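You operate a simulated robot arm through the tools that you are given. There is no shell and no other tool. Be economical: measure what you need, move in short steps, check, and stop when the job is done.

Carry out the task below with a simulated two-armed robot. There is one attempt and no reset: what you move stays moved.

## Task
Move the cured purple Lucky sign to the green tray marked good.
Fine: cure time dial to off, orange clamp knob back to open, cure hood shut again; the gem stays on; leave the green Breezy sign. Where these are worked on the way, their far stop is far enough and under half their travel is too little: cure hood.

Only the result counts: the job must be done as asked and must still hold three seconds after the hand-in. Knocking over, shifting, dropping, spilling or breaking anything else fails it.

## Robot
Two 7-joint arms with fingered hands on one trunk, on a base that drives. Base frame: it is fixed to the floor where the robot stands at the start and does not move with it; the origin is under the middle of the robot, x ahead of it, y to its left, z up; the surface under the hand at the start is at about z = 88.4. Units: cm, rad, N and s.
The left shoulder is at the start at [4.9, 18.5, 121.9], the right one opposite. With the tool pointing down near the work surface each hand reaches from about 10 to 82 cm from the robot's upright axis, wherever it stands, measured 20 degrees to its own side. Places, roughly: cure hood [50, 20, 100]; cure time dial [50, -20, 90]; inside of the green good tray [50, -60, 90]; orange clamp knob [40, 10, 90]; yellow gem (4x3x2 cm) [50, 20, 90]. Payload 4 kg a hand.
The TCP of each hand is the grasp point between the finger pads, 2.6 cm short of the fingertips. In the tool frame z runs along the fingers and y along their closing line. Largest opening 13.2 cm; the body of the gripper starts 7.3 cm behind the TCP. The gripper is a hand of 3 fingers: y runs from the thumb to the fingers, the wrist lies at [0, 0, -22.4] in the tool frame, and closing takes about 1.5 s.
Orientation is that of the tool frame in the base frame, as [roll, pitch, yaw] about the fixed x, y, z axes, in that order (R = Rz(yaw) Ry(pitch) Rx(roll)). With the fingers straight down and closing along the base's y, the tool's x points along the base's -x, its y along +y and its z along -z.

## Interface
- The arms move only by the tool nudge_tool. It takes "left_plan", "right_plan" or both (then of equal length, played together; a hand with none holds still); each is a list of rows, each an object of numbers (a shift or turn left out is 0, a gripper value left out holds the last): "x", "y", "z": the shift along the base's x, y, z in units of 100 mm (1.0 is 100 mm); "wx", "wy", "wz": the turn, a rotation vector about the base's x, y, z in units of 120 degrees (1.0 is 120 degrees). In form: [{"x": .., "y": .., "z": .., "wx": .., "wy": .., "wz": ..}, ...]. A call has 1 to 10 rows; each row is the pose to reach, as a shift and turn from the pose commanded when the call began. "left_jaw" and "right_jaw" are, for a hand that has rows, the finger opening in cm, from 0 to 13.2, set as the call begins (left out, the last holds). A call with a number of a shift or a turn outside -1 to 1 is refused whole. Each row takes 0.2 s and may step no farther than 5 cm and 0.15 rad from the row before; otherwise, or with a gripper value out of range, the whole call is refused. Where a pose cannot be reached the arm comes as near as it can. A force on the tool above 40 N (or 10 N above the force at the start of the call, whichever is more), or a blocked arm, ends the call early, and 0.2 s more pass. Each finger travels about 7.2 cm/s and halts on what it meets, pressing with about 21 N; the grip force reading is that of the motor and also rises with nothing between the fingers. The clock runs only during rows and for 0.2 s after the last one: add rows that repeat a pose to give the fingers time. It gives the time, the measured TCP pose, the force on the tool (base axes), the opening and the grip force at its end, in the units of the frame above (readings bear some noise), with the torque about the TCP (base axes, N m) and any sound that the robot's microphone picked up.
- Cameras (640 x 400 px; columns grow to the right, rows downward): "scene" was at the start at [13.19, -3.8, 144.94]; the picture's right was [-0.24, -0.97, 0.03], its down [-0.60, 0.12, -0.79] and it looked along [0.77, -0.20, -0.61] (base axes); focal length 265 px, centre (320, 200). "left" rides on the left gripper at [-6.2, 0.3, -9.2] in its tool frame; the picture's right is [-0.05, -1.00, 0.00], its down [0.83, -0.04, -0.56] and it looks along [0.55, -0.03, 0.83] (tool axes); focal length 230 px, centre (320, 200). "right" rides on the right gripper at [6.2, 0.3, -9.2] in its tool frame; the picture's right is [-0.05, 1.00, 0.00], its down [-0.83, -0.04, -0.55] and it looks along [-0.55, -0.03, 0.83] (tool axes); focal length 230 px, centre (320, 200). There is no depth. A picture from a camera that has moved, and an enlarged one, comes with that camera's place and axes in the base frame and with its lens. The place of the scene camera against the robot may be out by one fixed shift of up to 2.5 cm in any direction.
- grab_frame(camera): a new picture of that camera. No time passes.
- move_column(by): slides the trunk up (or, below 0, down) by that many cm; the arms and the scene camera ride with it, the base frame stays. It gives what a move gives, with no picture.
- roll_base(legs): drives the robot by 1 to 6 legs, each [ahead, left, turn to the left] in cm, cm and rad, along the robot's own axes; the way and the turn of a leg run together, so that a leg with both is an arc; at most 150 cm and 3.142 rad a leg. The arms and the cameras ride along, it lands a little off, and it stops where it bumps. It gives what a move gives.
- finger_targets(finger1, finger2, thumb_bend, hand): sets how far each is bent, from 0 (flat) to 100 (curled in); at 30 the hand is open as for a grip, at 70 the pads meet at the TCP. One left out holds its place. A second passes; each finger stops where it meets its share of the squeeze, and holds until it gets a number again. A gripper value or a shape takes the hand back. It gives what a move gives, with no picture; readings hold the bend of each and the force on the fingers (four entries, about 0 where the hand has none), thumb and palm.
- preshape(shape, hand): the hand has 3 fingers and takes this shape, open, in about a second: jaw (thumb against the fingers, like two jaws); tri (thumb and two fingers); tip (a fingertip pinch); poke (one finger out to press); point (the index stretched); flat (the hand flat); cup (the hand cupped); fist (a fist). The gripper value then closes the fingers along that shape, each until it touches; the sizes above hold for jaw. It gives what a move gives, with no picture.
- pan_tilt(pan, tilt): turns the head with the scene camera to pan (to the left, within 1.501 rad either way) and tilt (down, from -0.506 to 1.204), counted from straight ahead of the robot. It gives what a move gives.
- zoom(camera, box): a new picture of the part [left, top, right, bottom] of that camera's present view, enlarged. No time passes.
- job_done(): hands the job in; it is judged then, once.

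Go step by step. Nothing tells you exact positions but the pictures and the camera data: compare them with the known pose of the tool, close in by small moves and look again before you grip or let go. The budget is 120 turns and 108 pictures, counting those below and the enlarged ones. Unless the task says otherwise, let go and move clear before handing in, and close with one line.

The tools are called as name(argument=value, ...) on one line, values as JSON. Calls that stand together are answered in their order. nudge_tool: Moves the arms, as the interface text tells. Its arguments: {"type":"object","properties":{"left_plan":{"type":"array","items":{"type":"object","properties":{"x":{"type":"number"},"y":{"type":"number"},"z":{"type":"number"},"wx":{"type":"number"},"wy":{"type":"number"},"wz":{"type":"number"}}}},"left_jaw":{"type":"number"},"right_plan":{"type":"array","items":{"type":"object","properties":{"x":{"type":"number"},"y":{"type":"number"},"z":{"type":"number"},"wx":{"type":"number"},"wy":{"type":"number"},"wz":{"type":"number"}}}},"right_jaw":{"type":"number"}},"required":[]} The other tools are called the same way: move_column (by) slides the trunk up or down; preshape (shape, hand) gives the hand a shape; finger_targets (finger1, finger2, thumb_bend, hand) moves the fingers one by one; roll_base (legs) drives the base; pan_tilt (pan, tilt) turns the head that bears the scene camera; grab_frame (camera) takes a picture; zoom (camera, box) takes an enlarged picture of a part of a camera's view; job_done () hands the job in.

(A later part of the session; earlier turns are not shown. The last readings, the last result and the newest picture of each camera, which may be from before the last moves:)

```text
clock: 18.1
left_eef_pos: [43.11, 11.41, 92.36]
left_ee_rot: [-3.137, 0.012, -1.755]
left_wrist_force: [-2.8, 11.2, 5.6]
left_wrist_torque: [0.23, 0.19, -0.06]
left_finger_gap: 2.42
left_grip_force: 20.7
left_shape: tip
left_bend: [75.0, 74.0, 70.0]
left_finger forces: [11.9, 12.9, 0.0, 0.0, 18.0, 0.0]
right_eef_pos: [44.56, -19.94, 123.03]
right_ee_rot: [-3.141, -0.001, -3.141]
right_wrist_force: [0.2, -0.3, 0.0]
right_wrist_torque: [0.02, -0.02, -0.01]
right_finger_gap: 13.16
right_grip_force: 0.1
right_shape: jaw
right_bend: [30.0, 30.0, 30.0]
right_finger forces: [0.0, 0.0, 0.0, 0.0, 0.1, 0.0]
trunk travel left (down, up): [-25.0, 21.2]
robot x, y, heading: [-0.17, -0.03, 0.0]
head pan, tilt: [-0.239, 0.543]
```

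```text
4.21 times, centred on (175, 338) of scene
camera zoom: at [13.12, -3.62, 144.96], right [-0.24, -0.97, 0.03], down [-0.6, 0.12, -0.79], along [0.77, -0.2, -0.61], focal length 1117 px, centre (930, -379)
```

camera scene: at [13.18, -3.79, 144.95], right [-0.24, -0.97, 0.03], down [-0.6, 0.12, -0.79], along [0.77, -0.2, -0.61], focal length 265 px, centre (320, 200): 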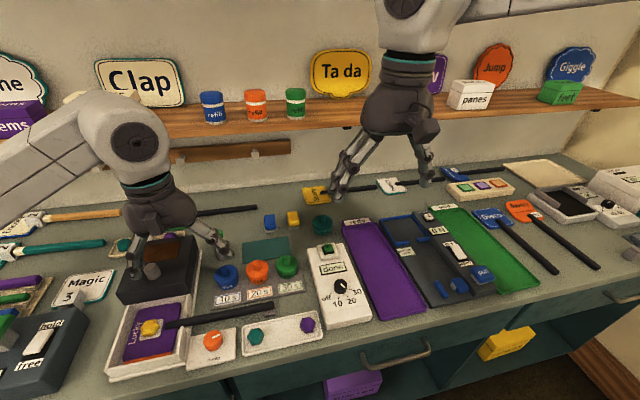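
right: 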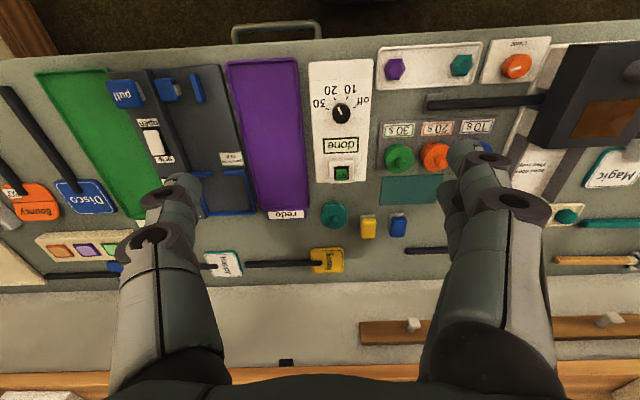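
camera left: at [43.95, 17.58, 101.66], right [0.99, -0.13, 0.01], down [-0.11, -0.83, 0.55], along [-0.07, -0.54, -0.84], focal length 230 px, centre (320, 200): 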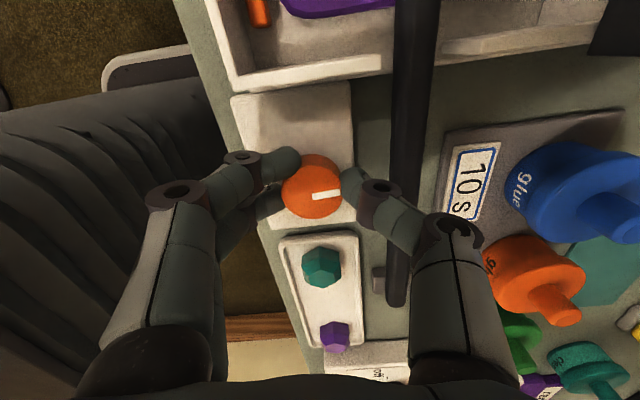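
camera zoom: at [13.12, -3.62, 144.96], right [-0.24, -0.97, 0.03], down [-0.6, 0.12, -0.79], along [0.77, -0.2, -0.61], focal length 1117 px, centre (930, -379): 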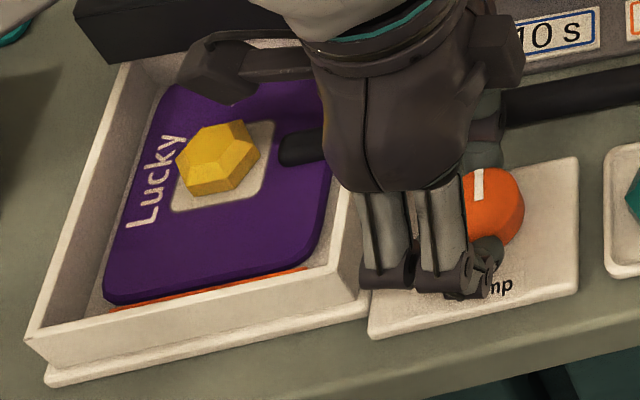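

The orange bar backs away from the sign, so this is the opening direction. I'll continue a bit and see whether a stop comes.

nudge_tool(left_plan=[{"wz": 0.06}, {"wz": 0.12}, {"wz": 0.18}, {"wz": 0.24}, {"wz": 0.24}])

grab_frame(camera="left")

zoom(camera="scene", box=[100, 290, 250, 385])

```text
clock: 19.3
left_eef_pos: [42.94, 11.41, 92.34]
left_ee_rot: [-3.136, 0.012, -1.254]
left_wrist_force: [-13.2, 21.0, 4.3]
left_wrist_torque: [0.32, 0.39, -0.17]
left_finger_gap: 2.41
left_grip_force: 21.1
left_shape: tip
left_bend: [75.0, 74.0, 70.0]
left_finger forces: [17.0, 12.1, 0.0, 0.0, 17.7, 0.0]
right_eef_pos: [44.51, -19.69, 123.02]
right_ee_rot: [-3.141, 0.0, 3.141]
right_wrist_force: [0.2, 0.1, 0.0]
right_wrist_torque: [0.0, -0.04, -0.01]
right_finger_gap: 13.17
right_grip_force: 0.1
right_shape: jaw
right_bend: [30.0, 30.0, 30.0]
right_finger forces: [0.1, 0.0, 0.1, 0.1, 0.1, 0.0]
trunk travel left (down, up): [-25.0, 21.2]
robot x, y, heading: [-0.19, -0.12, 0.001]
head pan, tilt: [-0.239, 0.543]
```

```text
72 pictures are left
camera left: at [40.78, 17.31, 101.67], right [0.93, 0.36, 0.01], down [0.3, -0.78, 0.54], along [0.2, -0.51, -0.84], focal length 230 px, centre (320, 200)
```

left: 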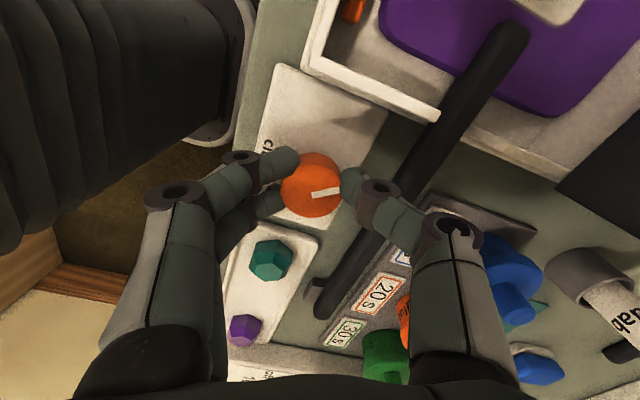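

```text
4.21 times, centred on (175, 338) of scene
camera zoom: at [12.95, -3.46, 144.97], right [-0.24, -0.97, 0.03], down [-0.6, 0.12, -0.79], along [0.77, -0.2, -0.61], focal length 1117 px, centre (930, -379)
```

zoom: 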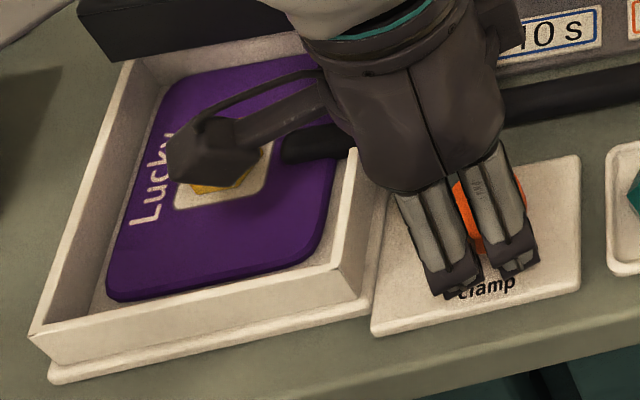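

The bar has retreated out of sight behind the wall with 108° turned and no stop yet. I'll recentre slightly and go on.

nudge_tool(left_plan=[{"x": -0.02, "y": 0.03}, {"x": -0.02, "y": 0.03, "wz": 0.06}, {"x": -0.02, "y": 0.03, "wz": 0.12}, {"x": -0.02, "y": 0.03, "wz": 0.18}, {"x": -0.02, "y": 0.03, "wz": 0.24}, {"x": -0.02, "y": 0.03, "wz": 0.24}])

grab_frame(camera="left")

```text
clock: 20.7
left_eef_pos: [42.61, 11.68, 92.45]
left_ee_rot: [-3.135, 0.012, -0.754]
left_wrist_force: [-19.8, 9.4, -1.3]
left_wrist_torque: [0.02, 0.43, -0.13]
left_finger_gap: 2.4
left_grip_force: 21.3
left_shape: tip
left_bend: [74.0, 73.0, 70.0]
left_finger forces: [15.8, 12.3, 0.0, 0.1, 16.2, 0.1]
right_eef_pos: [44.39, -19.8, 123.07]
right_ee_rot: [3.141, 0.003, -3.14]
right_wrist_force: [0.7, 0.7, -0.3]
right_wrist_torque: [0.02, 0.02, -0.02]
right_finger_gap: 13.2
right_grip_force: 0.0
right_shape: jaw
right_bend: [30.0, 30.0, 30.0]
right_finger forces: [0.0, 0.1, 0.0, 0.0, 0.0, 0.0]
trunk travel left (down, up): [-25.0, 21.2]
robot x, y, heading: [-0.22, 0.14, 0.0]
head pan, tilt: [-0.239, 0.543]
```

```text
70 pictures are left
camera left: at [38.1, 15.67, 101.72], right [0.65, 0.76, 0.01], down [0.64, -0.54, 0.55], along [0.42, -0.35, -0.84], focal length 230 px, centre (320, 200)
```

left: 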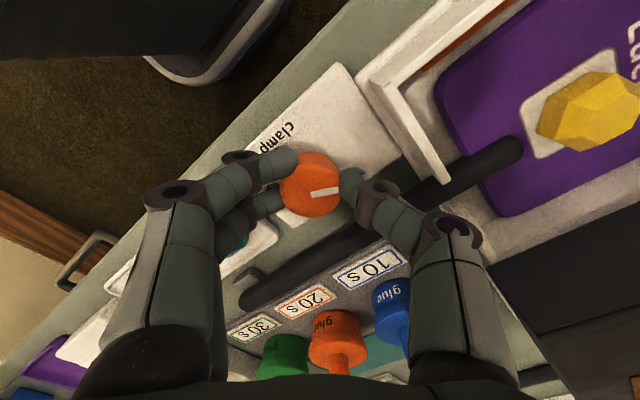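

137° now and still turning. The bar is well away from the sign; I'll keep going towards the stop.

nudge_tool(left_plan=[{"x": -0.03}, {"x": -0.03, "wz": 0.06}, {"x": -0.03, "wz": 0.12}, {"x": -0.03, "wz": 0.18}, {"x": -0.03, "wz": 0.24}, {"x": -0.03, "wz": 0.3}, {"x": -0.03, "wz": 0.3}])

grab_frame(camera="left")

```text
clock: 22.3
left_eef_pos: [42.19, 11.59, 92.47]
left_ee_rot: [-3.139, 0.013, -0.127]
left_wrist_force: [-34.1, 5.1, -3.7]
left_wrist_torque: [0.03, 0.72, -0.7]
left_finger_gap: 2.29
left_grip_force: 21.1
left_shape: tip
left_bend: [74.0, 73.0, 70.0]
left_finger forces: [31.9, 10.4, 0.0, 0.0, 15.1, 0.0]
right_eef_pos: [44.24, -19.91, 123.06]
right_ee_rot: [-3.141, 0.004, -3.141]
right_wrist_force: [-1.6, -0.7, 0.1]
right_wrist_torque: [0.01, -0.02, -0.02]
right_finger_gap: 13.19
right_grip_force: 0.0
right_shape: jaw
right_bend: [30.0, 30.0, 30.0]
right_finger forces: [0.0, 0.0, 0.0, 0.1, 0.1, 0.0]
trunk travel left (down, up): [-25.0, 21.2]
robot x, y, heading: [-0.23, -0.03, -0.001]
head pan, tilt: [-0.239, 0.543]
```

```text
69 pictures are left
camera left: at [36.21, 12.09, 101.78], right [0.07, 1.0, 0.0], down [0.84, -0.07, 0.54], along [0.54, -0.04, -0.84], focal length 230 px, centre (320, 200)
```

left: 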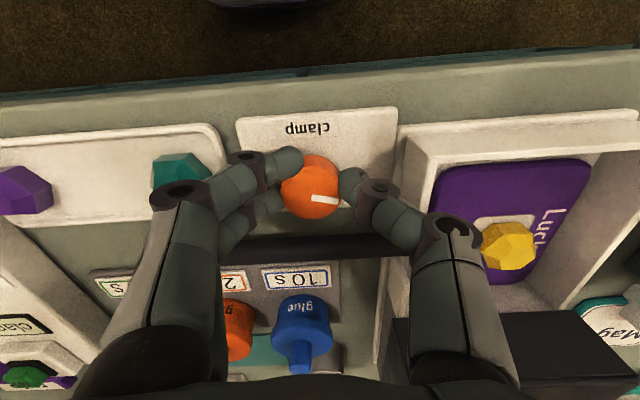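

A reaction torque now shows and the marker points to the opposite side: the knob is at its open stop. I'll release and rise straight up.

nudge_tool(left_plan=[{}, {}, {}, {"z": 0.3}, {"z": 0.7}, {"z": 1.0}, {"z": 1.0}], left_jaw=5)

grab_frame(camera="left")

zoom(camera="scene", box=[60, 260, 260, 390])

```text
clock: 23.9
left_eef_pos: [42.78, 11.69, 102.36]
left_ee_rot: [-3.135, 0.011, -0.126]
left_wrist_force: [-1.1, -0.2, 0.4]
left_wrist_torque: [-0.03, 0.0, 0.02]
left_finger_gap: 4.95
left_grip_force: 0.1
left_shape: tip
left_bend: [74.0, 74.0, 70.0]
left_finger forces: [0.1, 0.1, 0.1, 0.0, 0.0, 0.0]
right_eef_pos: [44.7, -20.04, 122.84]
right_ee_rot: [-3.141, -0.001, -3.141]
right_wrist_force: [-0.3, -0.2, -0.7]
right_wrist_torque: [0.0, 0.03, -0.02]
right_finger_gap: 13.2
right_grip_force: 0.0
right_shape: jaw
right_bend: [30.0, 30.0, 30.0]
right_finger forces: [0.0, 0.0, 0.1, 0.0, 0.1, 0.0]
trunk travel left (down, up): [-25.0, 21.2]
robot x, y, heading: [-0.12, 0.06, 0.003]
head pan, tilt: [-0.239, 0.543]
```

```text
68 pictures are left
camera left: at [36.77, 12.12, 111.68], right [0.07, 1.0, 0.01], down [0.84, -0.06, 0.55], along [0.54, -0.04, -0.84], focal length 230 px, centre (320, 200)
```

left: 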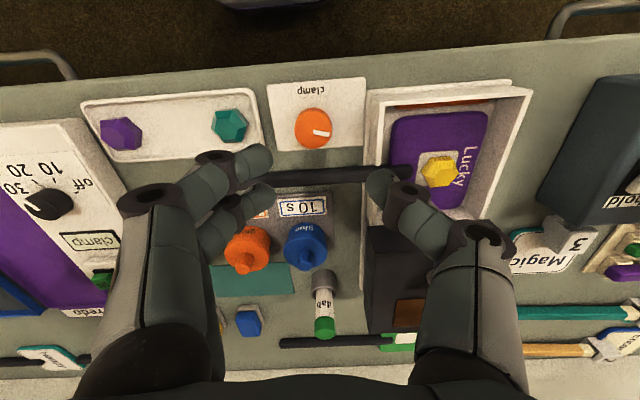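

```text
3.08 times, centred on (160, 325) of scene
camera zoom: at [13.24, -3.78, 144.93], right [-0.24, -0.97, 0.03], down [-0.6, 0.12, -0.79], along [0.77, -0.2, -0.61], focal length 816 px, centre (812, -185)
```

zoom: 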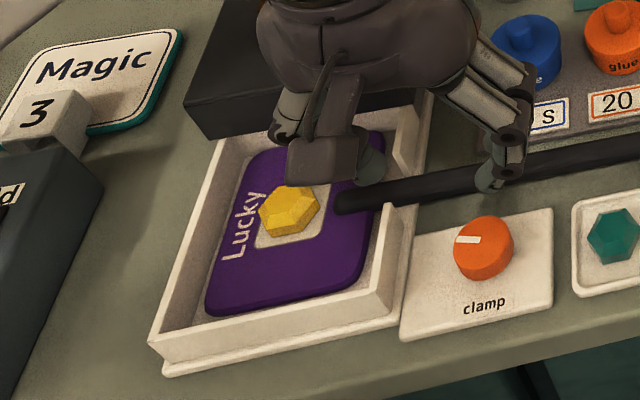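

The clamp is open and the bar clear of the sign. Now the dial: I estimate it at [47.8, -16.6, 92]; I'll move the right hand above it and look, and pull the left hand up and back out of the way.

preshape(shape="tip", hand="right")

nudge_tool(right_plan=[{"x": 0.15, "y": 0.15, "z": -0.3}, {"x": 0.31, "y": 0.34, "z": -0.7}, {"x": 0.31, "y": 0.34, "z": -1.0}, {"x": 0.31, "y": 0.34, "z": -1.0}, {"x": 0.31, "y": 0.34, "z": -1.0}], right_jaw=5, left_plan=[{"z": 0.3}, {"z": 0.6, "y": 0.4}, {"z": 0.8, "y": 0.8}, {"z": 0.8, "y": 1.0}, {"z": 0.8, "y": 1.0}])

grab_frame(camera="right")

grab_frame(camera="scene")

```text
clock: 24.8
left_eef_pos: [42.69, 11.59, 102.33]
left_ee_rot: [-3.135, 0.012, -0.126]
left_wrist_force: [0.0, -0.4, 0.0]
left_wrist_torque: [0.0, -0.02, -0.02]
left_finger_gap: 4.95
left_grip_force: 0.0
left_shape: tip
left_bend: [74.0, 74.0, 70.0]
left_finger forces: [0.0, 0.0, 0.0, 0.0, 0.0, 0.1]
right_eef_pos: [44.63, -19.9, 122.9]
right_ee_rot: [-3.141, 0.0, -3.141]
right_wrist_force: [-0.3, 0.1, -0.5]
right_wrist_torque: [0.02, -0.03, 0.03]
right_finger_gap: 13.19
right_grip_force: 0.0
right_shape: tip
right_bend: [30.0, 30.0, 30.0]
right_finger forces: [0.0, 0.0, 0.0, 0.0, 0.1, 0.0]
trunk travel left (down, up): [-25.0, 21.2]
robot x, y, heading: [0.13, 0.06, -0.001]
head pan, tilt: [-0.239, 0.543]
```

```text
clock: 26.0
left_eef_pos: [42.67, 21.64, 110.28]
left_ee_rot: [-3.137, 0.013, -0.127]
left_wrist_force: [-0.1, 0.3, -0.5]
left_wrist_torque: [0.01, -0.01, -0.01]
left_finger_gap: 4.96
left_grip_force: 0.0
left_shape: tip
left_bend: [74.0, 74.0, 70.0]
left_finger forces: [0.0, 0.0, 0.1, 0.0, 0.1, 0.1]
right_eef_pos: [47.83, -16.54, 112.84]
right_ee_rot: [-3.14, -0.002, 3.141]
right_wrist_force: [-0.5, -0.1, -0.1]
right_wrist_torque: [0.03, 0.04, 0.0]
right_finger_gap: 5.05
right_grip_force: 0.0
right_shape: tip
right_bend: [73.0, 73.0, 70.0]
right_finger forces: [0.1, 0.1, 0.1, 0.0, 0.0, 0.1]
trunk travel left (down, up): [-25.0, 21.2]
robot x, y, heading: [-0.06, -0.03, -0.001]
head pan, tilt: [-0.239, 0.543]
```

```text
66 pictures are left
camera right: at [41.66, -16.26, 122.03], right [0.05, 1.0, 0.0], down [0.83, -0.04, 0.55], along [0.55, -0.03, -0.83], focal length 230 px, centre (320, 200)
```

right: 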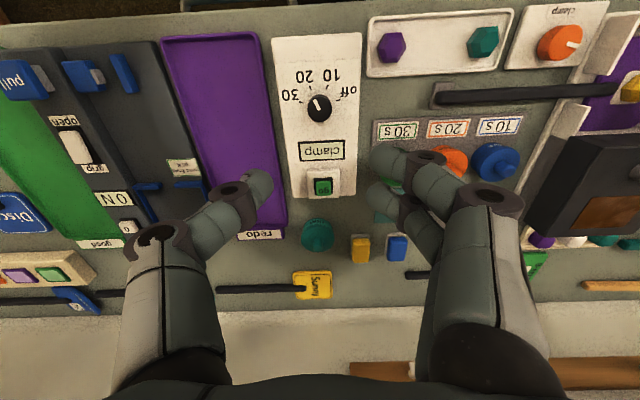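

```text
65 pictures are left
camera scene: at [13.24, -3.79, 144.94], right [-0.24, -0.97, 0.03], down [-0.6, 0.12, -0.79], along [0.77, -0.2, -0.61], focal length 265 px, centre (320, 200)
```

scene: 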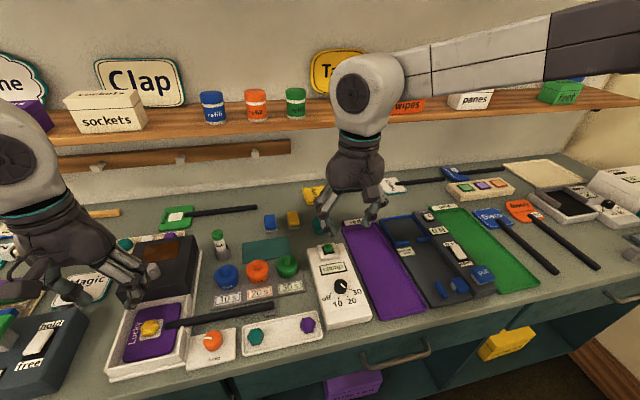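

zoom(camera="right", box=[270, 50, 370, 130])

```text
5.00 times, centred on (320, 90) of right
camera zoom: at [41.66, -16.26, 122.03], right [0.05, 1.0, 0.0], down [0.83, -0.04, 0.55], along [0.55, -0.03, -0.83], focal length 1150 px, centre (320, 750)
```

zoom: 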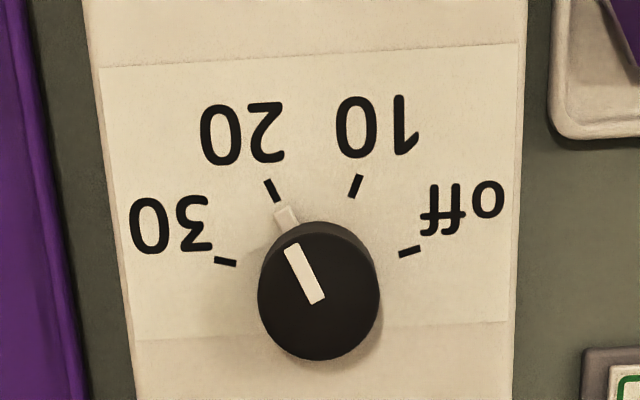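

The dial points at 20, with off about 95° clockwise (seen from above). I'll descend over the dial at [48.0, -16.7].

nudge_tool(right_plan=[{"x": 0.02, "y": -0.02, "z": -0.4}, {"x": 0.02, "y": -0.02, "z": -0.8}, {"x": 0.02, "y": -0.02, "z": -1.0}, {"x": 0.02, "y": -0.02, "z": -1.0}])

nudge_tool(right_plan=[{"z": -0.3}, {"z": -0.6}, {"z": -0.6}])

grab_frame(camera="right")

zoom(camera="scene", box=[270, 200, 430, 340])

```text
clock: 27.0
left_eef_pos: [42.69, 21.65, 110.23]
left_ee_rot: [-3.135, 0.013, -0.126]
left_wrist_force: [0.5, 0.2, 0.3]
left_wrist_torque: [-0.05, 0.0, 0.03]
left_finger_gap: 4.97
left_grip_force: 0.2
left_shape: tip
left_bend: [74.0, 74.0, 70.0]
left_finger forces: [0.0, 0.0, 0.1, 0.1, 0.0, 0.0]
right_eef_pos: [47.91, -16.75, 102.94]
right_ee_rot: [3.14, 0.0, -3.141]
right_wrist_force: [1.1, -0.4, -0.1]
right_wrist_torque: [0.01, -0.02, 0.02]
right_finger_gap: 5.04
right_grip_force: 0.1
right_shape: tip
right_bend: [73.0, 73.0, 70.0]
right_finger forces: [0.0, 0.0, 0.0, 0.0, 0.0, 0.0]
trunk travel left (down, up): [-25.0, 21.2]
robot x, y, heading: [-0.24, 0.15, -0.001]
head pan, tilt: [-0.239, 0.543]
```

```text
clock: 27.8
left_eef_pos: [42.7, 21.53, 110.33]
left_ee_rot: [-3.137, 0.012, -0.125]
left_wrist_force: [-0.1, -0.8, 0.0]
left_wrist_torque: [0.04, -0.01, -0.02]
left_finger_gap: 4.96
left_grip_force: 0.0
left_shape: tip
left_bend: [74.0, 74.0, 70.0]
left_finger forces: [0.0, 0.0, 0.1, 0.0, 0.0, 0.0]
right_eef_pos: [47.86, -16.81, 97.03]
right_ee_rot: [3.14, 0.001, 3.141]
right_wrist_force: [-0.8, 0.2, 0.9]
right_wrist_torque: [0.02, -0.02, 0.0]
right_finger_gap: 5.07
right_grip_force: 0.0
right_shape: tip
right_bend: [73.0, 73.0, 70.0]
right_finger forces: [0.1, 0.0, 0.0, 0.0, 0.0, 0.0]
trunk travel left (down, up): [-25.0, 21.2]
robot x, y, heading: [0.33, 0.25, 0.002]
head pan, tilt: [-0.239, 0.543]
```

```text
63 pictures are left
camera right: at [41.78, -16.5, 106.06], right [0.05, 1.0, 0.0], down [0.83, -0.04, 0.56], along [0.55, -0.03, -0.83], focal length 230 px, centre (320, 200)
```

right: 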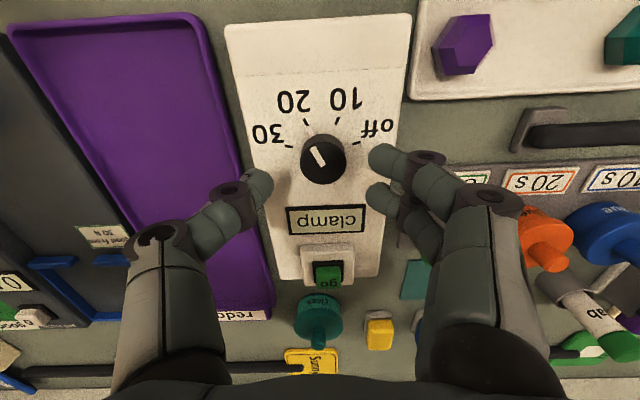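

```text
2.86 times, centred on (350, 270) of scene
camera zoom: at [13.13, -3.76, 144.96], right [-0.24, -0.97, 0.03], down [-0.6, 0.12, -0.79], along [0.77, -0.2, -0.61], focal length 758 px, centre (234, 0)
```

zoom: 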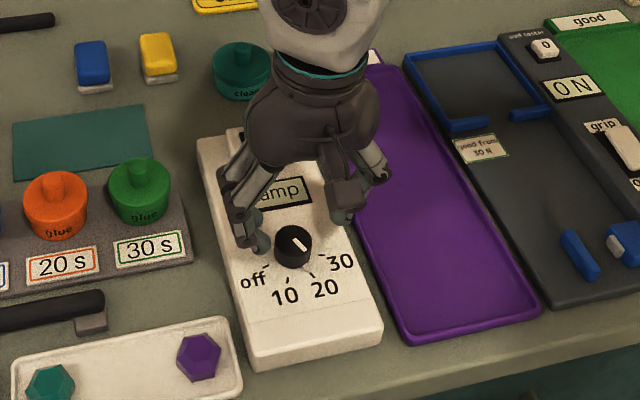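

Aligned. I'll descend to the dial and close.

nudge_tool(right_plan=[{"z": -0.2}, {"z": -0.3}, {"z": -0.38}])

grab_frame(camera="right")

```text
clock: 28.6
left_eef_pos: [42.45, 21.53, 110.42]
left_ee_rot: [-3.137, 0.009, -0.125]
left_wrist_force: [0.5, 0.3, 0.4]
left_wrist_torque: [0.01, -0.01, 0.0]
left_finger_gap: 4.99
left_grip_force: 0.1
left_shape: tip
left_bend: [74.0, 74.0, 70.0]
left_finger forces: [0.1, 0.1, 0.0, 0.0, 0.0, 0.1]
right_eef_pos: [47.94, -16.76, 93.4]
right_ee_rot: [3.141, 0.008, 3.14]
right_wrist_force: [0.8, -0.6, 21.2]
right_wrist_torque: [-0.04, 0.07, 0.05]
right_finger_gap: 5.14
right_grip_force: 0.0
right_shape: tip
right_bend: [74.0, 74.0, 70.0]
right_finger forces: [6.8, 4.9, 0.0, 0.0, 10.0, 0.0]
trunk travel left (down, up): [-25.0, 21.2]
robot x, y, heading: [-0.37, -0.0, 0.003]
head pan, tilt: [-0.239, 0.543]
```

```text
61 pictures are left
camera right: at [41.77, -16.43, 102.58], right [0.05, 1.0, 0.0], down [0.83, -0.04, 0.56], along [0.56, -0.03, -0.83], focal length 230 px, centre (320, 200)
```

right: 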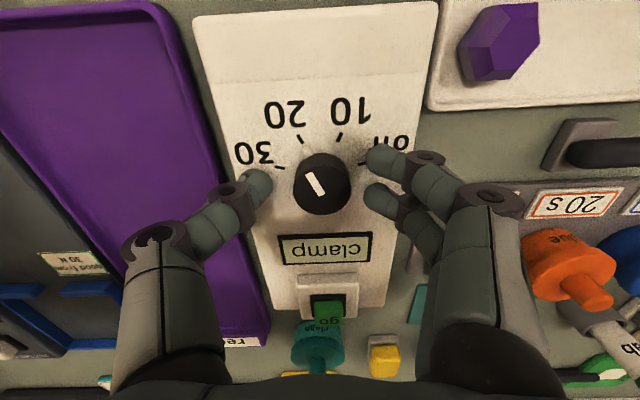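

The tips rest on the panel; I'll rise 4 mm and close on the dial.

nudge_tool(right_plan=[{"z": 0.05}, {"z": 0.05}, {"z": 0.05}, {"z": 0.05}, {"z": 0.05}, {"z": 0.05}], right_jaw=0)

nudge_tool(right_plan=[{"wz": -0.06}, {"wz": -0.12}, {"wz": -0.18}, {"wz": -0.24}, {"wz": -0.24}])

grab_frame(camera="right")

```text
clock: 30.0
left_eef_pos: [42.6, 21.64, 110.26]
left_ee_rot: [-3.136, 0.012, -0.125]
left_wrist_force: [0.1, -0.3, -0.1]
left_wrist_torque: [0.01, 0.02, 0.01]
left_finger_gap: 4.97
left_grip_force: 0.1
left_shape: tip
left_bend: [74.0, 74.0, 70.0]
left_finger forces: [0.1, 0.1, 0.0, 0.0, 0.0, 0.0]
right_eef_pos: [47.87, -16.83, 93.51]
right_ee_rot: [3.141, -0.003, 3.141]
right_wrist_force: [-5.4, 2.9, -9.1]
right_wrist_torque: [0.06, 0.1, 0.02]
right_finger_gap: 2.35
right_grip_force: 20.8
right_shape: tip
right_bend: [73.0, 73.0, 71.0]
right_finger forces: [9.5, 8.9, 0.0, 0.0, 15.3, 0.0]
trunk travel left (down, up): [-25.0, 21.2]
robot x, y, heading: [-0.15, 0.16, -0.0]
head pan, tilt: [-0.239, 0.543]
```

```text
clock: 31.2
left_eef_pos: [42.64, 21.63, 110.19]
left_ee_rot: [-3.136, 0.01, -0.127]
left_wrist_force: [0.5, -0.5, 0.1]
left_wrist_torque: [-0.01, -0.02, -0.03]
left_finger_gap: 4.95
left_grip_force: 0.0
left_shape: tip
left_bend: [74.0, 74.0, 70.0]
left_finger forces: [0.1, 0.1, 0.0, 0.1, 0.0, 0.1]
right_eef_pos: [47.82, -16.73, 93.43]
right_ee_rot: [-3.141, -0.001, 2.639]
right_wrist_force: [-10.0, 5.9, -9.7]
right_wrist_torque: [0.1, 0.17, 0.04]
right_finger_gap: 2.22
right_grip_force: 20.9
right_shape: tip
right_bend: [73.0, 73.0, 71.0]
right_finger forces: [10.5, 7.5, 0.0, 0.0, 16.9, 0.1]
trunk travel left (down, up): [-25.0, 21.2]
robot x, y, heading: [-0.28, 0.29, -0.007]
head pan, tilt: [-0.239, 0.543]
```

```text
60 pictures are left
camera right: at [42.68, -13.51, 102.76], right [0.53, 0.85, 0.0], down [0.71, -0.44, 0.55], along [0.47, -0.29, -0.83], focal length 230 px, centre (320, 200)
```

right: 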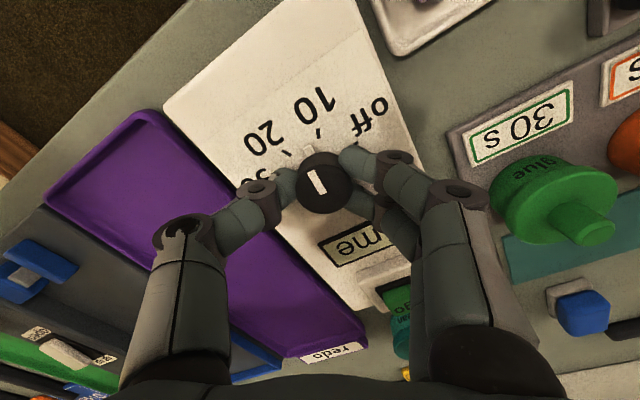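

The dial turns with the hand. I'll continue about 65° further to off.

nudge_tool(right_plan=[{"wz": -0.065, "x": -0.01}, {"wz": -0.13, "x": -0.01}, {"wz": -0.195, "x": -0.01}, {"wz": -0.26, "x": -0.01}, {"wz": -0.325, "x": -0.01}, {"wz": -0.39, "x": -0.01}, {"wz": -0.455, "x": -0.01}, {"wz": -0.52, "x": -0.01}, {"wz": -0.52, "x": -0.01}])

grab_frame(camera="right")

zoom(camera="scene", box=[270, 200, 430, 340])

```text
clock: 33.2
left_eef_pos: [42.61, 21.71, 110.32]
left_ee_rot: [-3.134, 0.01, -0.127]
left_wrist_force: [0.0, 0.1, -0.2]
left_wrist_torque: [0.02, 0.01, 0.0]
left_finger_gap: 4.96
left_grip_force: 0.0
left_shape: tip
left_bend: [74.0, 74.0, 70.0]
left_finger forces: [0.0, 0.1, 0.0, 0.0, 0.0, 0.0]
right_eef_pos: [47.07, -34.45, 91.21]
right_ee_rot: [3.116, -0.137, 1.613]
right_wrist_force: [9.3, -2.7, 24.3]
right_wrist_torque: [-0.2, -0.19, 0.04]
right_finger_gap: 1.55
right_grip_force: 20.9
right_shape: tip
right_bend: [75.0, 79.0, 75.0]
right_finger forces: [0.0, 26.7, 0.1, 0.1, 0.0, 0.1]
right hand out of reach, approached as far as the arm can: row 1, 2, 3, 4, 5, 6, 7, 8, 9
trunk travel left (down, up): [-25.0, 21.2]
robot x, y, heading: [0.1, 0.09, 0.001]
head pan, tilt: [-0.239, 0.543]
```

```text
59 pictures are left
camera right: at [47.0, -29.6, 101.11], right [1.0, -0.01, 0.02], down [-0.02, -0.9, 0.44], along [0.01, -0.44, -0.9], focal length 230 px, centre (320, 200)
```

right: 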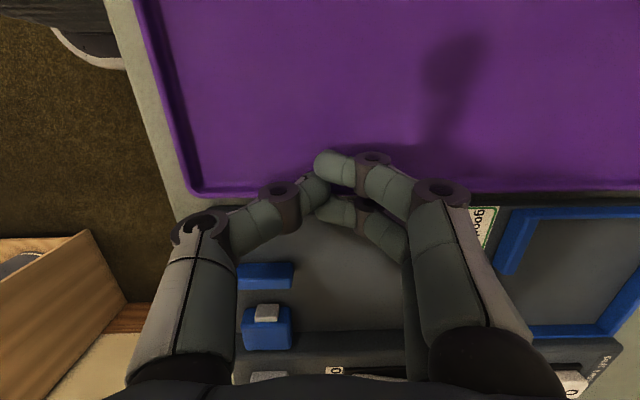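

```text
2.86 times, centred on (350, 270) of scene
camera zoom: at [13.15, -3.67, 144.99], right [-0.24, -0.97, 0.03], down [-0.6, 0.12, -0.79], along [0.77, -0.2, -0.61], focal length 758 px, centre (234, 0)
```

zoom: 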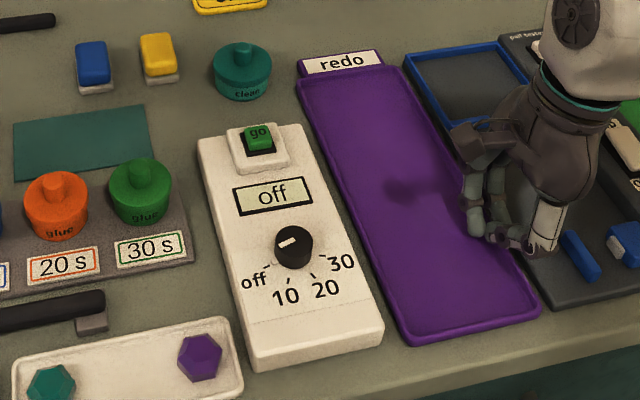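

The display reads "off" and the dial points at off, but the arm hit a joint limit and slipped sideways to y≈-34. I'll lift the hand up gently there and check for disturbances.

nudge_tool(right_plan=[{"z": 0.25, "y": -0.4}, {"z": 0.5, "y": -0.8}, {"z": 0.75, "y": -1.0}, {"z": 1.0, "y": -1.0}, {"z": 1.0, "y": -1.0}])

grab_frame(camera="scene")

```text
clock: 34.4
left_eef_pos: [42.78, 21.54, 110.3]
left_ee_rot: [-3.136, 0.011, -0.124]
left_wrist_force: [0.2, -1.2, -0.4]
left_wrist_torque: [0.0, 0.0, 0.0]
left_finger_gap: 4.94
left_grip_force: 0.1
left_shape: tip
left_bend: [74.0, 74.0, 70.0]
left_finger forces: [0.0, 0.1, 0.0, 0.0, 0.1, 0.0]
right_eef_pos: [47.15, -44.52, 101.04]
right_ee_rot: [3.124, -0.138, 1.614]
right_wrist_force: [-0.2, 0.5, 0.1]
right_wrist_torque: [0.03, -0.01, -0.01]
right_finger_gap: 1.32
right_grip_force: 21.0
right_shape: tip
right_bend: [75.0, 76.0, 74.0]
right_finger forces: [0.0, 0.0, 0.0, 0.0, 0.0, 0.1]
trunk travel left (down, up): [-25.0, 21.2]
robot x, y, heading: [0.24, 0.0, 0.0]
head pan, tilt: [-0.239, 0.543]
```

```text
57 pictures are left
camera scene: at [13.26, -3.79, 144.93], right [-0.24, -0.97, 0.03], down [-0.6, 0.12, -0.79], along [0.77, -0.2, -0.61], focal length 265 px, centre (320, 200)
```

scene: 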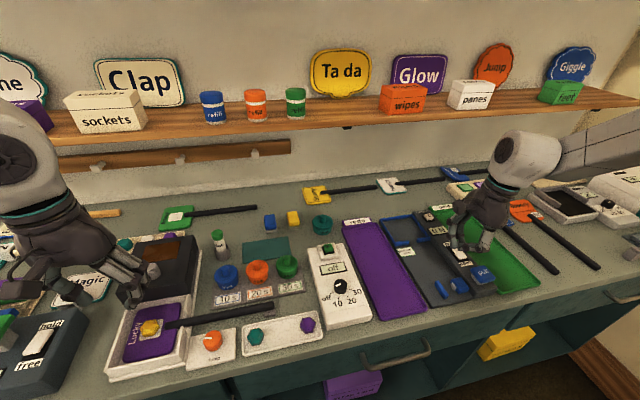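

The hand is up clear. I'll check the pull tester and trays against the first picture.

zoom(camera="scene", box=[300, 170, 620, 370])

nudge_tool(right_plan=[{"z": 0.3}, {"z": 0.6, "wz": 0.07}, {"z": 0.9, "wz": 0.14}, {"z": 0.9, "wz": 0.21}, {"z": 0.9, "wz": 0.28}, {"z": 0.9, "wz": 0.35}, {"z": 0.9, "wz": 0.42}, {"z": 0.9, "wz": 0.49}, {"z": 0.9, "wz": 0.56}, {"z": 0.9, "wz": 0.63}], right_jaw=8)

zoom(camera="scene", box=[300, 170, 620, 370])

```text
2.00 times, centred on (460, 270) of scene
camera zoom: at [13.26, -3.79, 144.93], right [-0.24, -0.97, 0.03], down [-0.6, 0.12, -0.79], along [0.77, -0.2, -0.61], focal length 531 px, centre (40, 60)
```

zoom: 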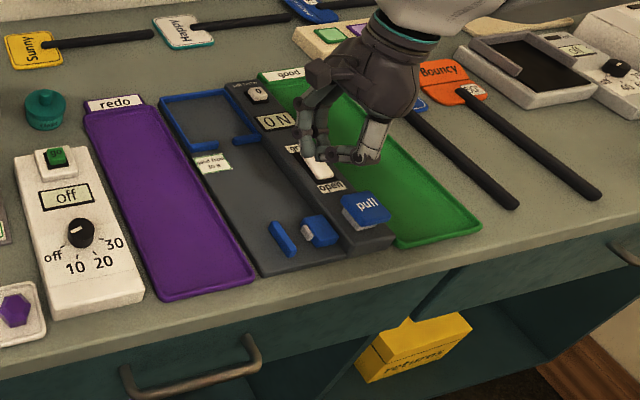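

```text
clock: 36.6
left_eef_pos: [42.78, 21.66, 110.33]
left_ee_rot: [-3.136, 0.012, -0.126]
left_wrist_force: [-0.9, -0.4, 0.3]
left_wrist_torque: [0.0, 0.03, 0.0]
left_finger_gap: 4.96
left_grip_force: 0.0
left_shape: tip
left_bend: [74.0, 74.0, 70.0]
left_finger forces: [0.0, 0.1, 0.0, 0.1, 0.0, 0.0]
right_eef_pos: [46.92, -44.52, 110.02]
right_ee_rot: [3.122, -0.139, 2.935]
right_wrist_force: [0.7, 0.5, -0.3]
right_wrist_torque: [0.03, 0.01, 0.04]
right_finger_gap: 7.98
right_grip_force: 0.2
right_shape: tip
right_bend: [71.0, 71.0, 71.0]
right_finger forces: [0.0, 0.1, 0.0, 0.1, 0.1, 0.1]
trunk travel left (down, up): [-25.0, 21.2]
robot x, y, heading: [-0.38, 0.08, -0.003]
head pan, tilt: [-0.239, 0.543]
```

```text
2.00 times, centred on (460, 270) of scene
camera zoom: at [13.22, -3.8, 144.94], right [-0.24, -0.97, 0.03], down [-0.6, 0.12, -0.79], along [0.77, -0.2, -0.61], focal length 531 px, centre (40, 60)
```

zoom: 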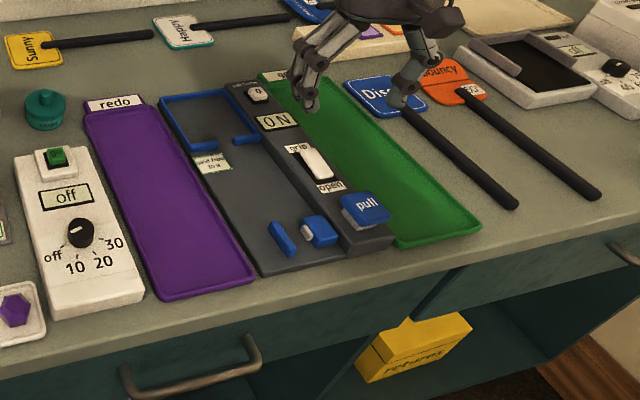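

Everything at the tester looks untouched and the dial shows "off". I'll grip the sign by its pole with the left hand (closing along x) just outside the box wall, so I turn the left hand and put it above the pole, and tuck the right arm a bit.

preshape(shape="jaw", hand="left")

nudge_tool(left_plan=[{"wz": -0.07, "x": 0.05, "y": -0.08}, {"wz": -0.14, "x": 0.1, "y": -0.17}, {"wz": -0.21, "x": 0.15, "y": -0.25}, {"wz": -0.28, "x": 0.2, "y": -0.33}, {"wz": -0.35, "x": 0.25, "y": -0.42}, {"wz": -0.42, "x": 0.3, "y": -0.5}, {"wz": -0.49, "x": 0.35, "y": -0.58}, {"wz": -0.56, "x": 0.4, "y": -0.66}, {"wz": -0.63, "x": 0.45, "y": -0.75}, {"wz": -0.69, "x": 0.5, "y": -0.84}], left_jaw=7, right_plan=[{"x": -0.1, "y": 0.1, "z": 0.1}, {"x": -0.2, "y": 0.2, "z": 0.2}, {"x": -0.3, "y": 0.3, "z": 0.3}, {"x": -0.4, "y": 0.4, "z": 0.4}, {"x": -0.5, "y": 0.5, "z": 0.5}, {"x": -0.6, "y": 0.6, "z": 0.6}, {"x": -0.7, "y": 0.7, "z": 0.7}, {"x": -0.8, "y": 0.8, "z": 0.8}, {"x": -0.9, "y": 0.9, "z": 0.8}, {"x": -1.0, "y": 1.0, "z": 0.8}])

grab_frame(camera="left")

grab_frame(camera="scene")

```text
clock: 37.5
left_eef_pos: [42.7, 21.55, 110.24]
left_ee_rot: [-3.135, 0.014, -0.128]
left_wrist_force: [-0.9, -0.1, -0.9]
left_wrist_torque: [-0.04, 0.04, -0.01]
left_finger_gap: 13.18
left_grip_force: 0.1
left_shape: jaw
left_bend: [30.0, 30.0, 30.0]
left_finger forces: [0.1, 0.1, 0.0, 0.1, 0.0, 0.1]
right_eef_pos: [46.99, -44.55, 110.08]
right_ee_rot: [3.122, -0.136, 2.932]
right_wrist_force: [0.3, 0.3, 0.2]
right_wrist_torque: [0.01, -0.01, -0.03]
right_finger_gap: 7.95
right_grip_force: 0.1
right_shape: tip
right_bend: [71.0, 71.0, 71.0]
right_finger forces: [0.1, 0.0, 0.0, 0.0, 0.0, 0.1]
trunk travel left (down, up): [-25.0, 21.2]
robot x, y, heading: [0.01, 0.09, -0.002]
head pan, tilt: [-0.239, 0.543]
```

```text
clock: 39.7
left_eef_pos: [47.75, 13.11, 110.36]
left_ee_rot: [-3.136, 0.013, -1.573]
left_wrist_force: [-0.8, -0.8, -0.1]
left_wrist_torque: [0.0, 0.02, -0.01]
left_finger_gap: 7.07
left_grip_force: 0.2
left_shape: jaw
left_bend: [72.0, 72.0, 70.0]
left_finger forces: [0.0, 0.0, 0.0, 0.1, 0.0, 0.0]
right_eef_pos: [36.87, -34.48, 118.08]
right_ee_rot: [3.121, -0.138, 2.933]
right_wrist_force: [-0.3, 0.3, -0.3]
right_wrist_torque: [0.03, 0.03, 0.0]
right_finger_gap: 7.96
right_grip_force: 0.2
right_shape: tip
right_bend: [71.0, 71.0, 71.0]
right_finger forces: [0.0, 0.0, 0.1, 0.0, 0.1, 0.0]
trunk travel left (down, up): [-25.0, 21.2]
robot x, y, heading: [-0.31, 0.17, -0.001]
head pan, tilt: [-0.239, 0.543]
```

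```text
54 pictures are left
camera left: at [47.36, 19.29, 119.7], right [1.0, 0.05, 0.01], down [0.04, -0.84, 0.55], along [0.03, -0.54, -0.84], focal length 230 px, centre (320, 200)
```

left: 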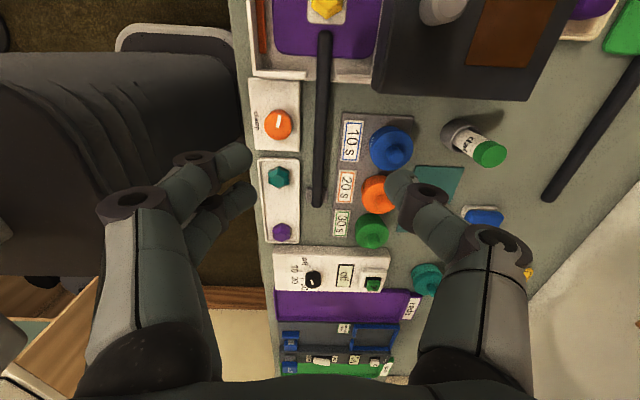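

```text
53 pictures are left
camera scene: at [13.17, -3.81, 144.95], right [-0.24, -0.97, 0.03], down [-0.6, 0.12, -0.79], along [0.77, -0.2, -0.61], focal length 265 px, centre (320, 200)
```

scene: 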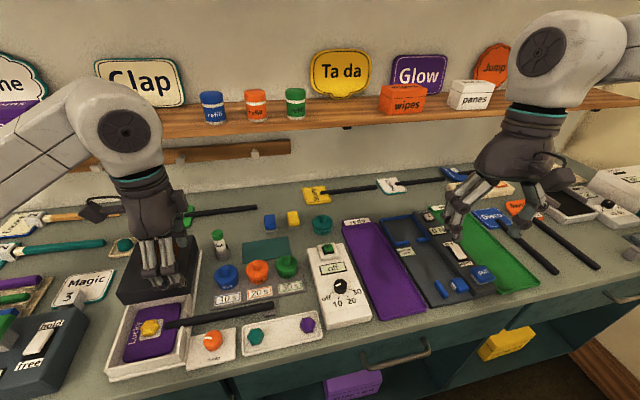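

The pole runs at x≈48.0 here; the clamp knob (edge x≈44.7) is close to the fingers, so I'll narrow to 3.8 cm and come down slightly far-side at x=48.3, y=13.4.

nudge_tool(left_plan=[{"x": 0.06, "y": 0.03, "z": -0.3}, {"x": 0.06, "y": 0.03, "z": -0.7}, {"x": 0.06, "y": 0.03, "z": -1.0}, {"x": 0.06, "y": 0.03, "z": -1.0}, {"x": 0.06, "y": 0.03, "z": -1.0}], left_jaw=3.8)

grab_frame(camera="left")

zoom(camera="scene", box=[100, 230, 280, 370])

```text
clock: 40.9
left_eef_pos: [48.4, 13.38, 100.42]
left_ee_rot: [-3.137, 0.014, -1.57]
left_wrist_force: [0.5, -0.1, 0.2]
left_wrist_torque: [0.0, 0.0, -0.01]
left_finger_gap: 3.86
left_grip_force: 0.0
left_shape: jaw
left_bend: [73.0, 73.0, 70.0]
left_finger forces: [0.0, 0.1, 0.1, 0.0, 0.0, 0.0]
right_eef_pos: [36.87, -34.36, 117.9]
right_ee_rot: [3.121, -0.138, 2.932]
right_wrist_force: [-0.8, 0.7, -0.4]
right_wrist_torque: [0.02, 0.01, 0.01]
right_finger_gap: 7.94
right_grip_force: 0.1
right_shape: tip
right_bend: [71.0, 71.0, 71.0]
right_finger forces: [0.0, 0.0, 0.0, 0.1, 0.0, 0.0]
trunk travel left (down, up): [-25.0, 21.2]
robot x, y, heading: [0.23, 0.19, -0.003]
head pan, tilt: [-0.239, 0.543]
```

```text
52 pictures are left
camera left: at [48.0, 19.57, 109.69], right [1.0, 0.05, 0.01], down [0.04, -0.84, 0.55], along [0.03, -0.54, -0.84], focal length 230 px, centre (320, 200)
```

left: 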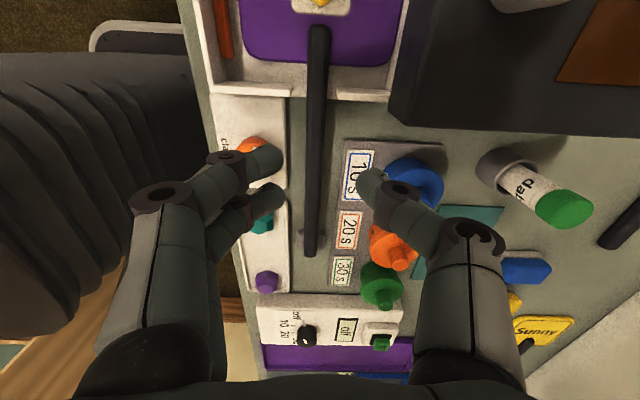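

```text
2.86 times, centred on (190, 300) of scene
camera zoom: at [13.19, -3.79, 144.95], right [-0.24, -0.97, 0.03], down [-0.6, 0.12, -0.79], along [0.77, -0.2, -0.61], focal length 758 px, centre (691, -86)
```

zoom: 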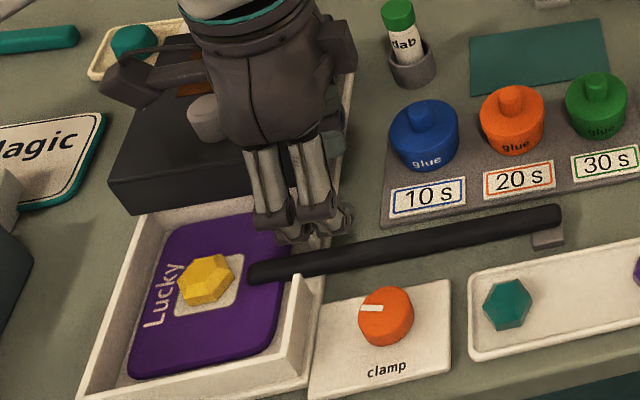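

Pole centred between fingers. I'll descend to z≈93.5 and look again.

nudge_tool(left_plan=[{"z": -0.3}, {"z": -0.55}, {"z": -0.69}])

grab_frame(camera="left")

zoom(camera="scene", box=[100, 230, 280, 370])

```text
clock: 41.7
left_eef_pos: [48.23, 13.44, 93.33]
left_ee_rot: [-3.136, 0.012, -1.571]
left_wrist_force: [-0.5, -0.3, -0.3]
left_wrist_torque: [-0.01, 0.0, 0.02]
left_finger_gap: 3.86
left_grip_force: 0.2
left_shape: jaw
left_bend: [73.0, 73.0, 70.0]
left_finger forces: [0.1, 0.0, 0.1, 0.1, 0.0, 0.1]
right_eef_pos: [36.98, -34.57, 118.09]
right_ee_rot: [3.124, -0.139, 2.932]
right_wrist_force: [0.7, -0.7, 0.1]
right_wrist_torque: [0.0, 0.0, 0.03]
right_finger_gap: 7.94
right_grip_force: 0.0
right_shape: tip
right_bend: [71.0, 71.0, 71.0]
right_finger forces: [0.0, 0.0, 0.0, 0.1, 0.0, 0.0]
trunk travel left (down, up): [-25.0, 21.2]
robot x, y, heading: [-0.0, 0.07, 0.003]
head pan, tilt: [-0.239, 0.543]
```

```text
50 pictures are left
camera left: at [47.9, 19.62, 102.68], right [1.0, 0.05, 0.01], down [0.04, -0.84, 0.55], along [0.03, -0.54, -0.84], focal length 230 px, centre (320, 200)
```

left: 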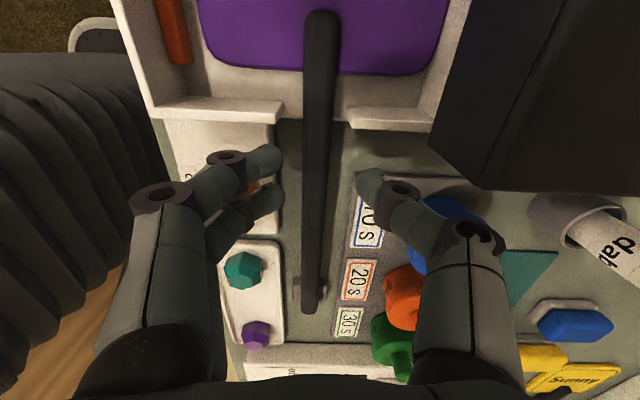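

```text
2.86 times, centred on (190, 300) of scene
camera zoom: at [13.2, -3.79, 144.94], right [-0.24, -0.97, 0.03], down [-0.6, 0.12, -0.79], along [0.77, -0.2, -0.61], focal length 758 px, centre (691, -86)
```

zoom: 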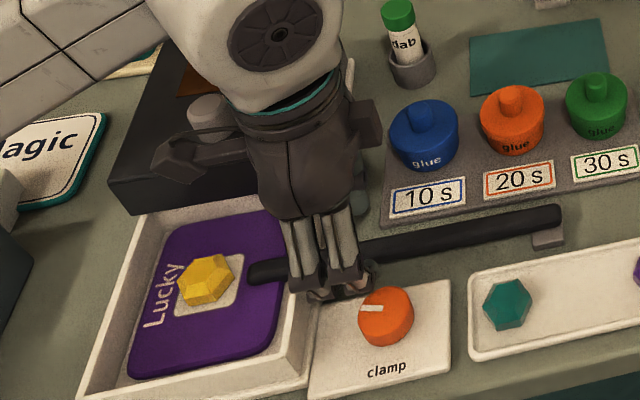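

The pole is well between fingers and thumb. I'll lower 8 mm more and close.

nudge_tool(left_plan=[{"z": -0.05}, {"z": -0.08}])

nudge_tool(left_plan=[{}, {}, {}, {}, {}, {}], left_jaw=0)

grab_frame(camera="left")

```text
clock: 42.3
left_eef_pos: [48.36, 13.5, 92.54]
left_ee_rot: [-3.134, 0.013, -1.57]
left_wrist_force: [-0.5, -0.2, -0.4]
left_wrist_torque: [0.0, -0.01, 0.0]
left_finger_gap: 3.85
left_grip_force: 0.0
left_shape: jaw
left_bend: [73.0, 73.0, 70.0]
left_finger forces: [0.0, 0.0, 0.0, 0.0, 0.0, 0.1]
right_eef_pos: [36.99, -34.51, 117.98]
right_ee_rot: [3.123, -0.138, 2.934]
right_wrist_force: [1.0, 0.5, 0.1]
right_wrist_torque: [0.0, -0.01, 0.03]
right_finger_gap: 7.97
right_grip_force: 0.1
right_shape: tip
right_bend: [71.0, 71.0, 71.0]
right_finger forces: [0.0, 0.0, 0.0, 0.0, 0.1, 0.0]
trunk travel left (down, up): [-25.0, 21.2]
robot x, y, heading: [-0.1, 0.21, -0.002]
head pan, tilt: [-0.239, 0.543]
```

```text
clock: 43.7
left_eef_pos: [48.23, 13.38, 92.96]
left_ee_rot: [-3.133, 0.011, -1.57]
left_wrist_force: [-1.0, 0.6, 23.8]
left_wrist_torque: [-0.02, -0.03, 0.15]
left_finger_gap: 0.23
left_grip_force: 20.5
left_shape: jaw
left_bend: [71.0, 71.0, 71.0]
left_finger forces: [10.8, 11.1, 0.1, 0.0, 23.0, 0.1]
right_eef_pos: [36.85, -34.43, 118.2]
right_ee_rot: [3.123, -0.137, 2.93]
right_wrist_force: [0.9, -0.1, 0.0]
right_wrist_torque: [0.0, -0.01, 0.01]
right_finger_gap: 7.97
right_grip_force: 0.0
right_shape: tip
right_bend: [71.0, 71.0, 71.0]
right_finger forces: [0.1, 0.0, 0.0, 0.0, 0.0, 0.0]
trunk travel left (down, up): [-25.0, 21.2]
robot x, y, heading: [0.51, -0.39, -0.0]
head pan, tilt: [-0.239, 0.543]
```

```text
48 pictures are left
camera left: at [47.84, 19.6, 102.17], right [1.0, 0.05, 0.01], down [0.04, -0.84, 0.55], along [0.04, -0.55, -0.84], focal length 230 px, centre (320, 200)
```

left: 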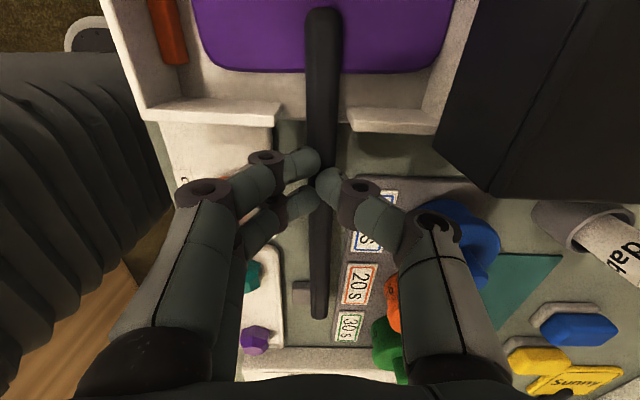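

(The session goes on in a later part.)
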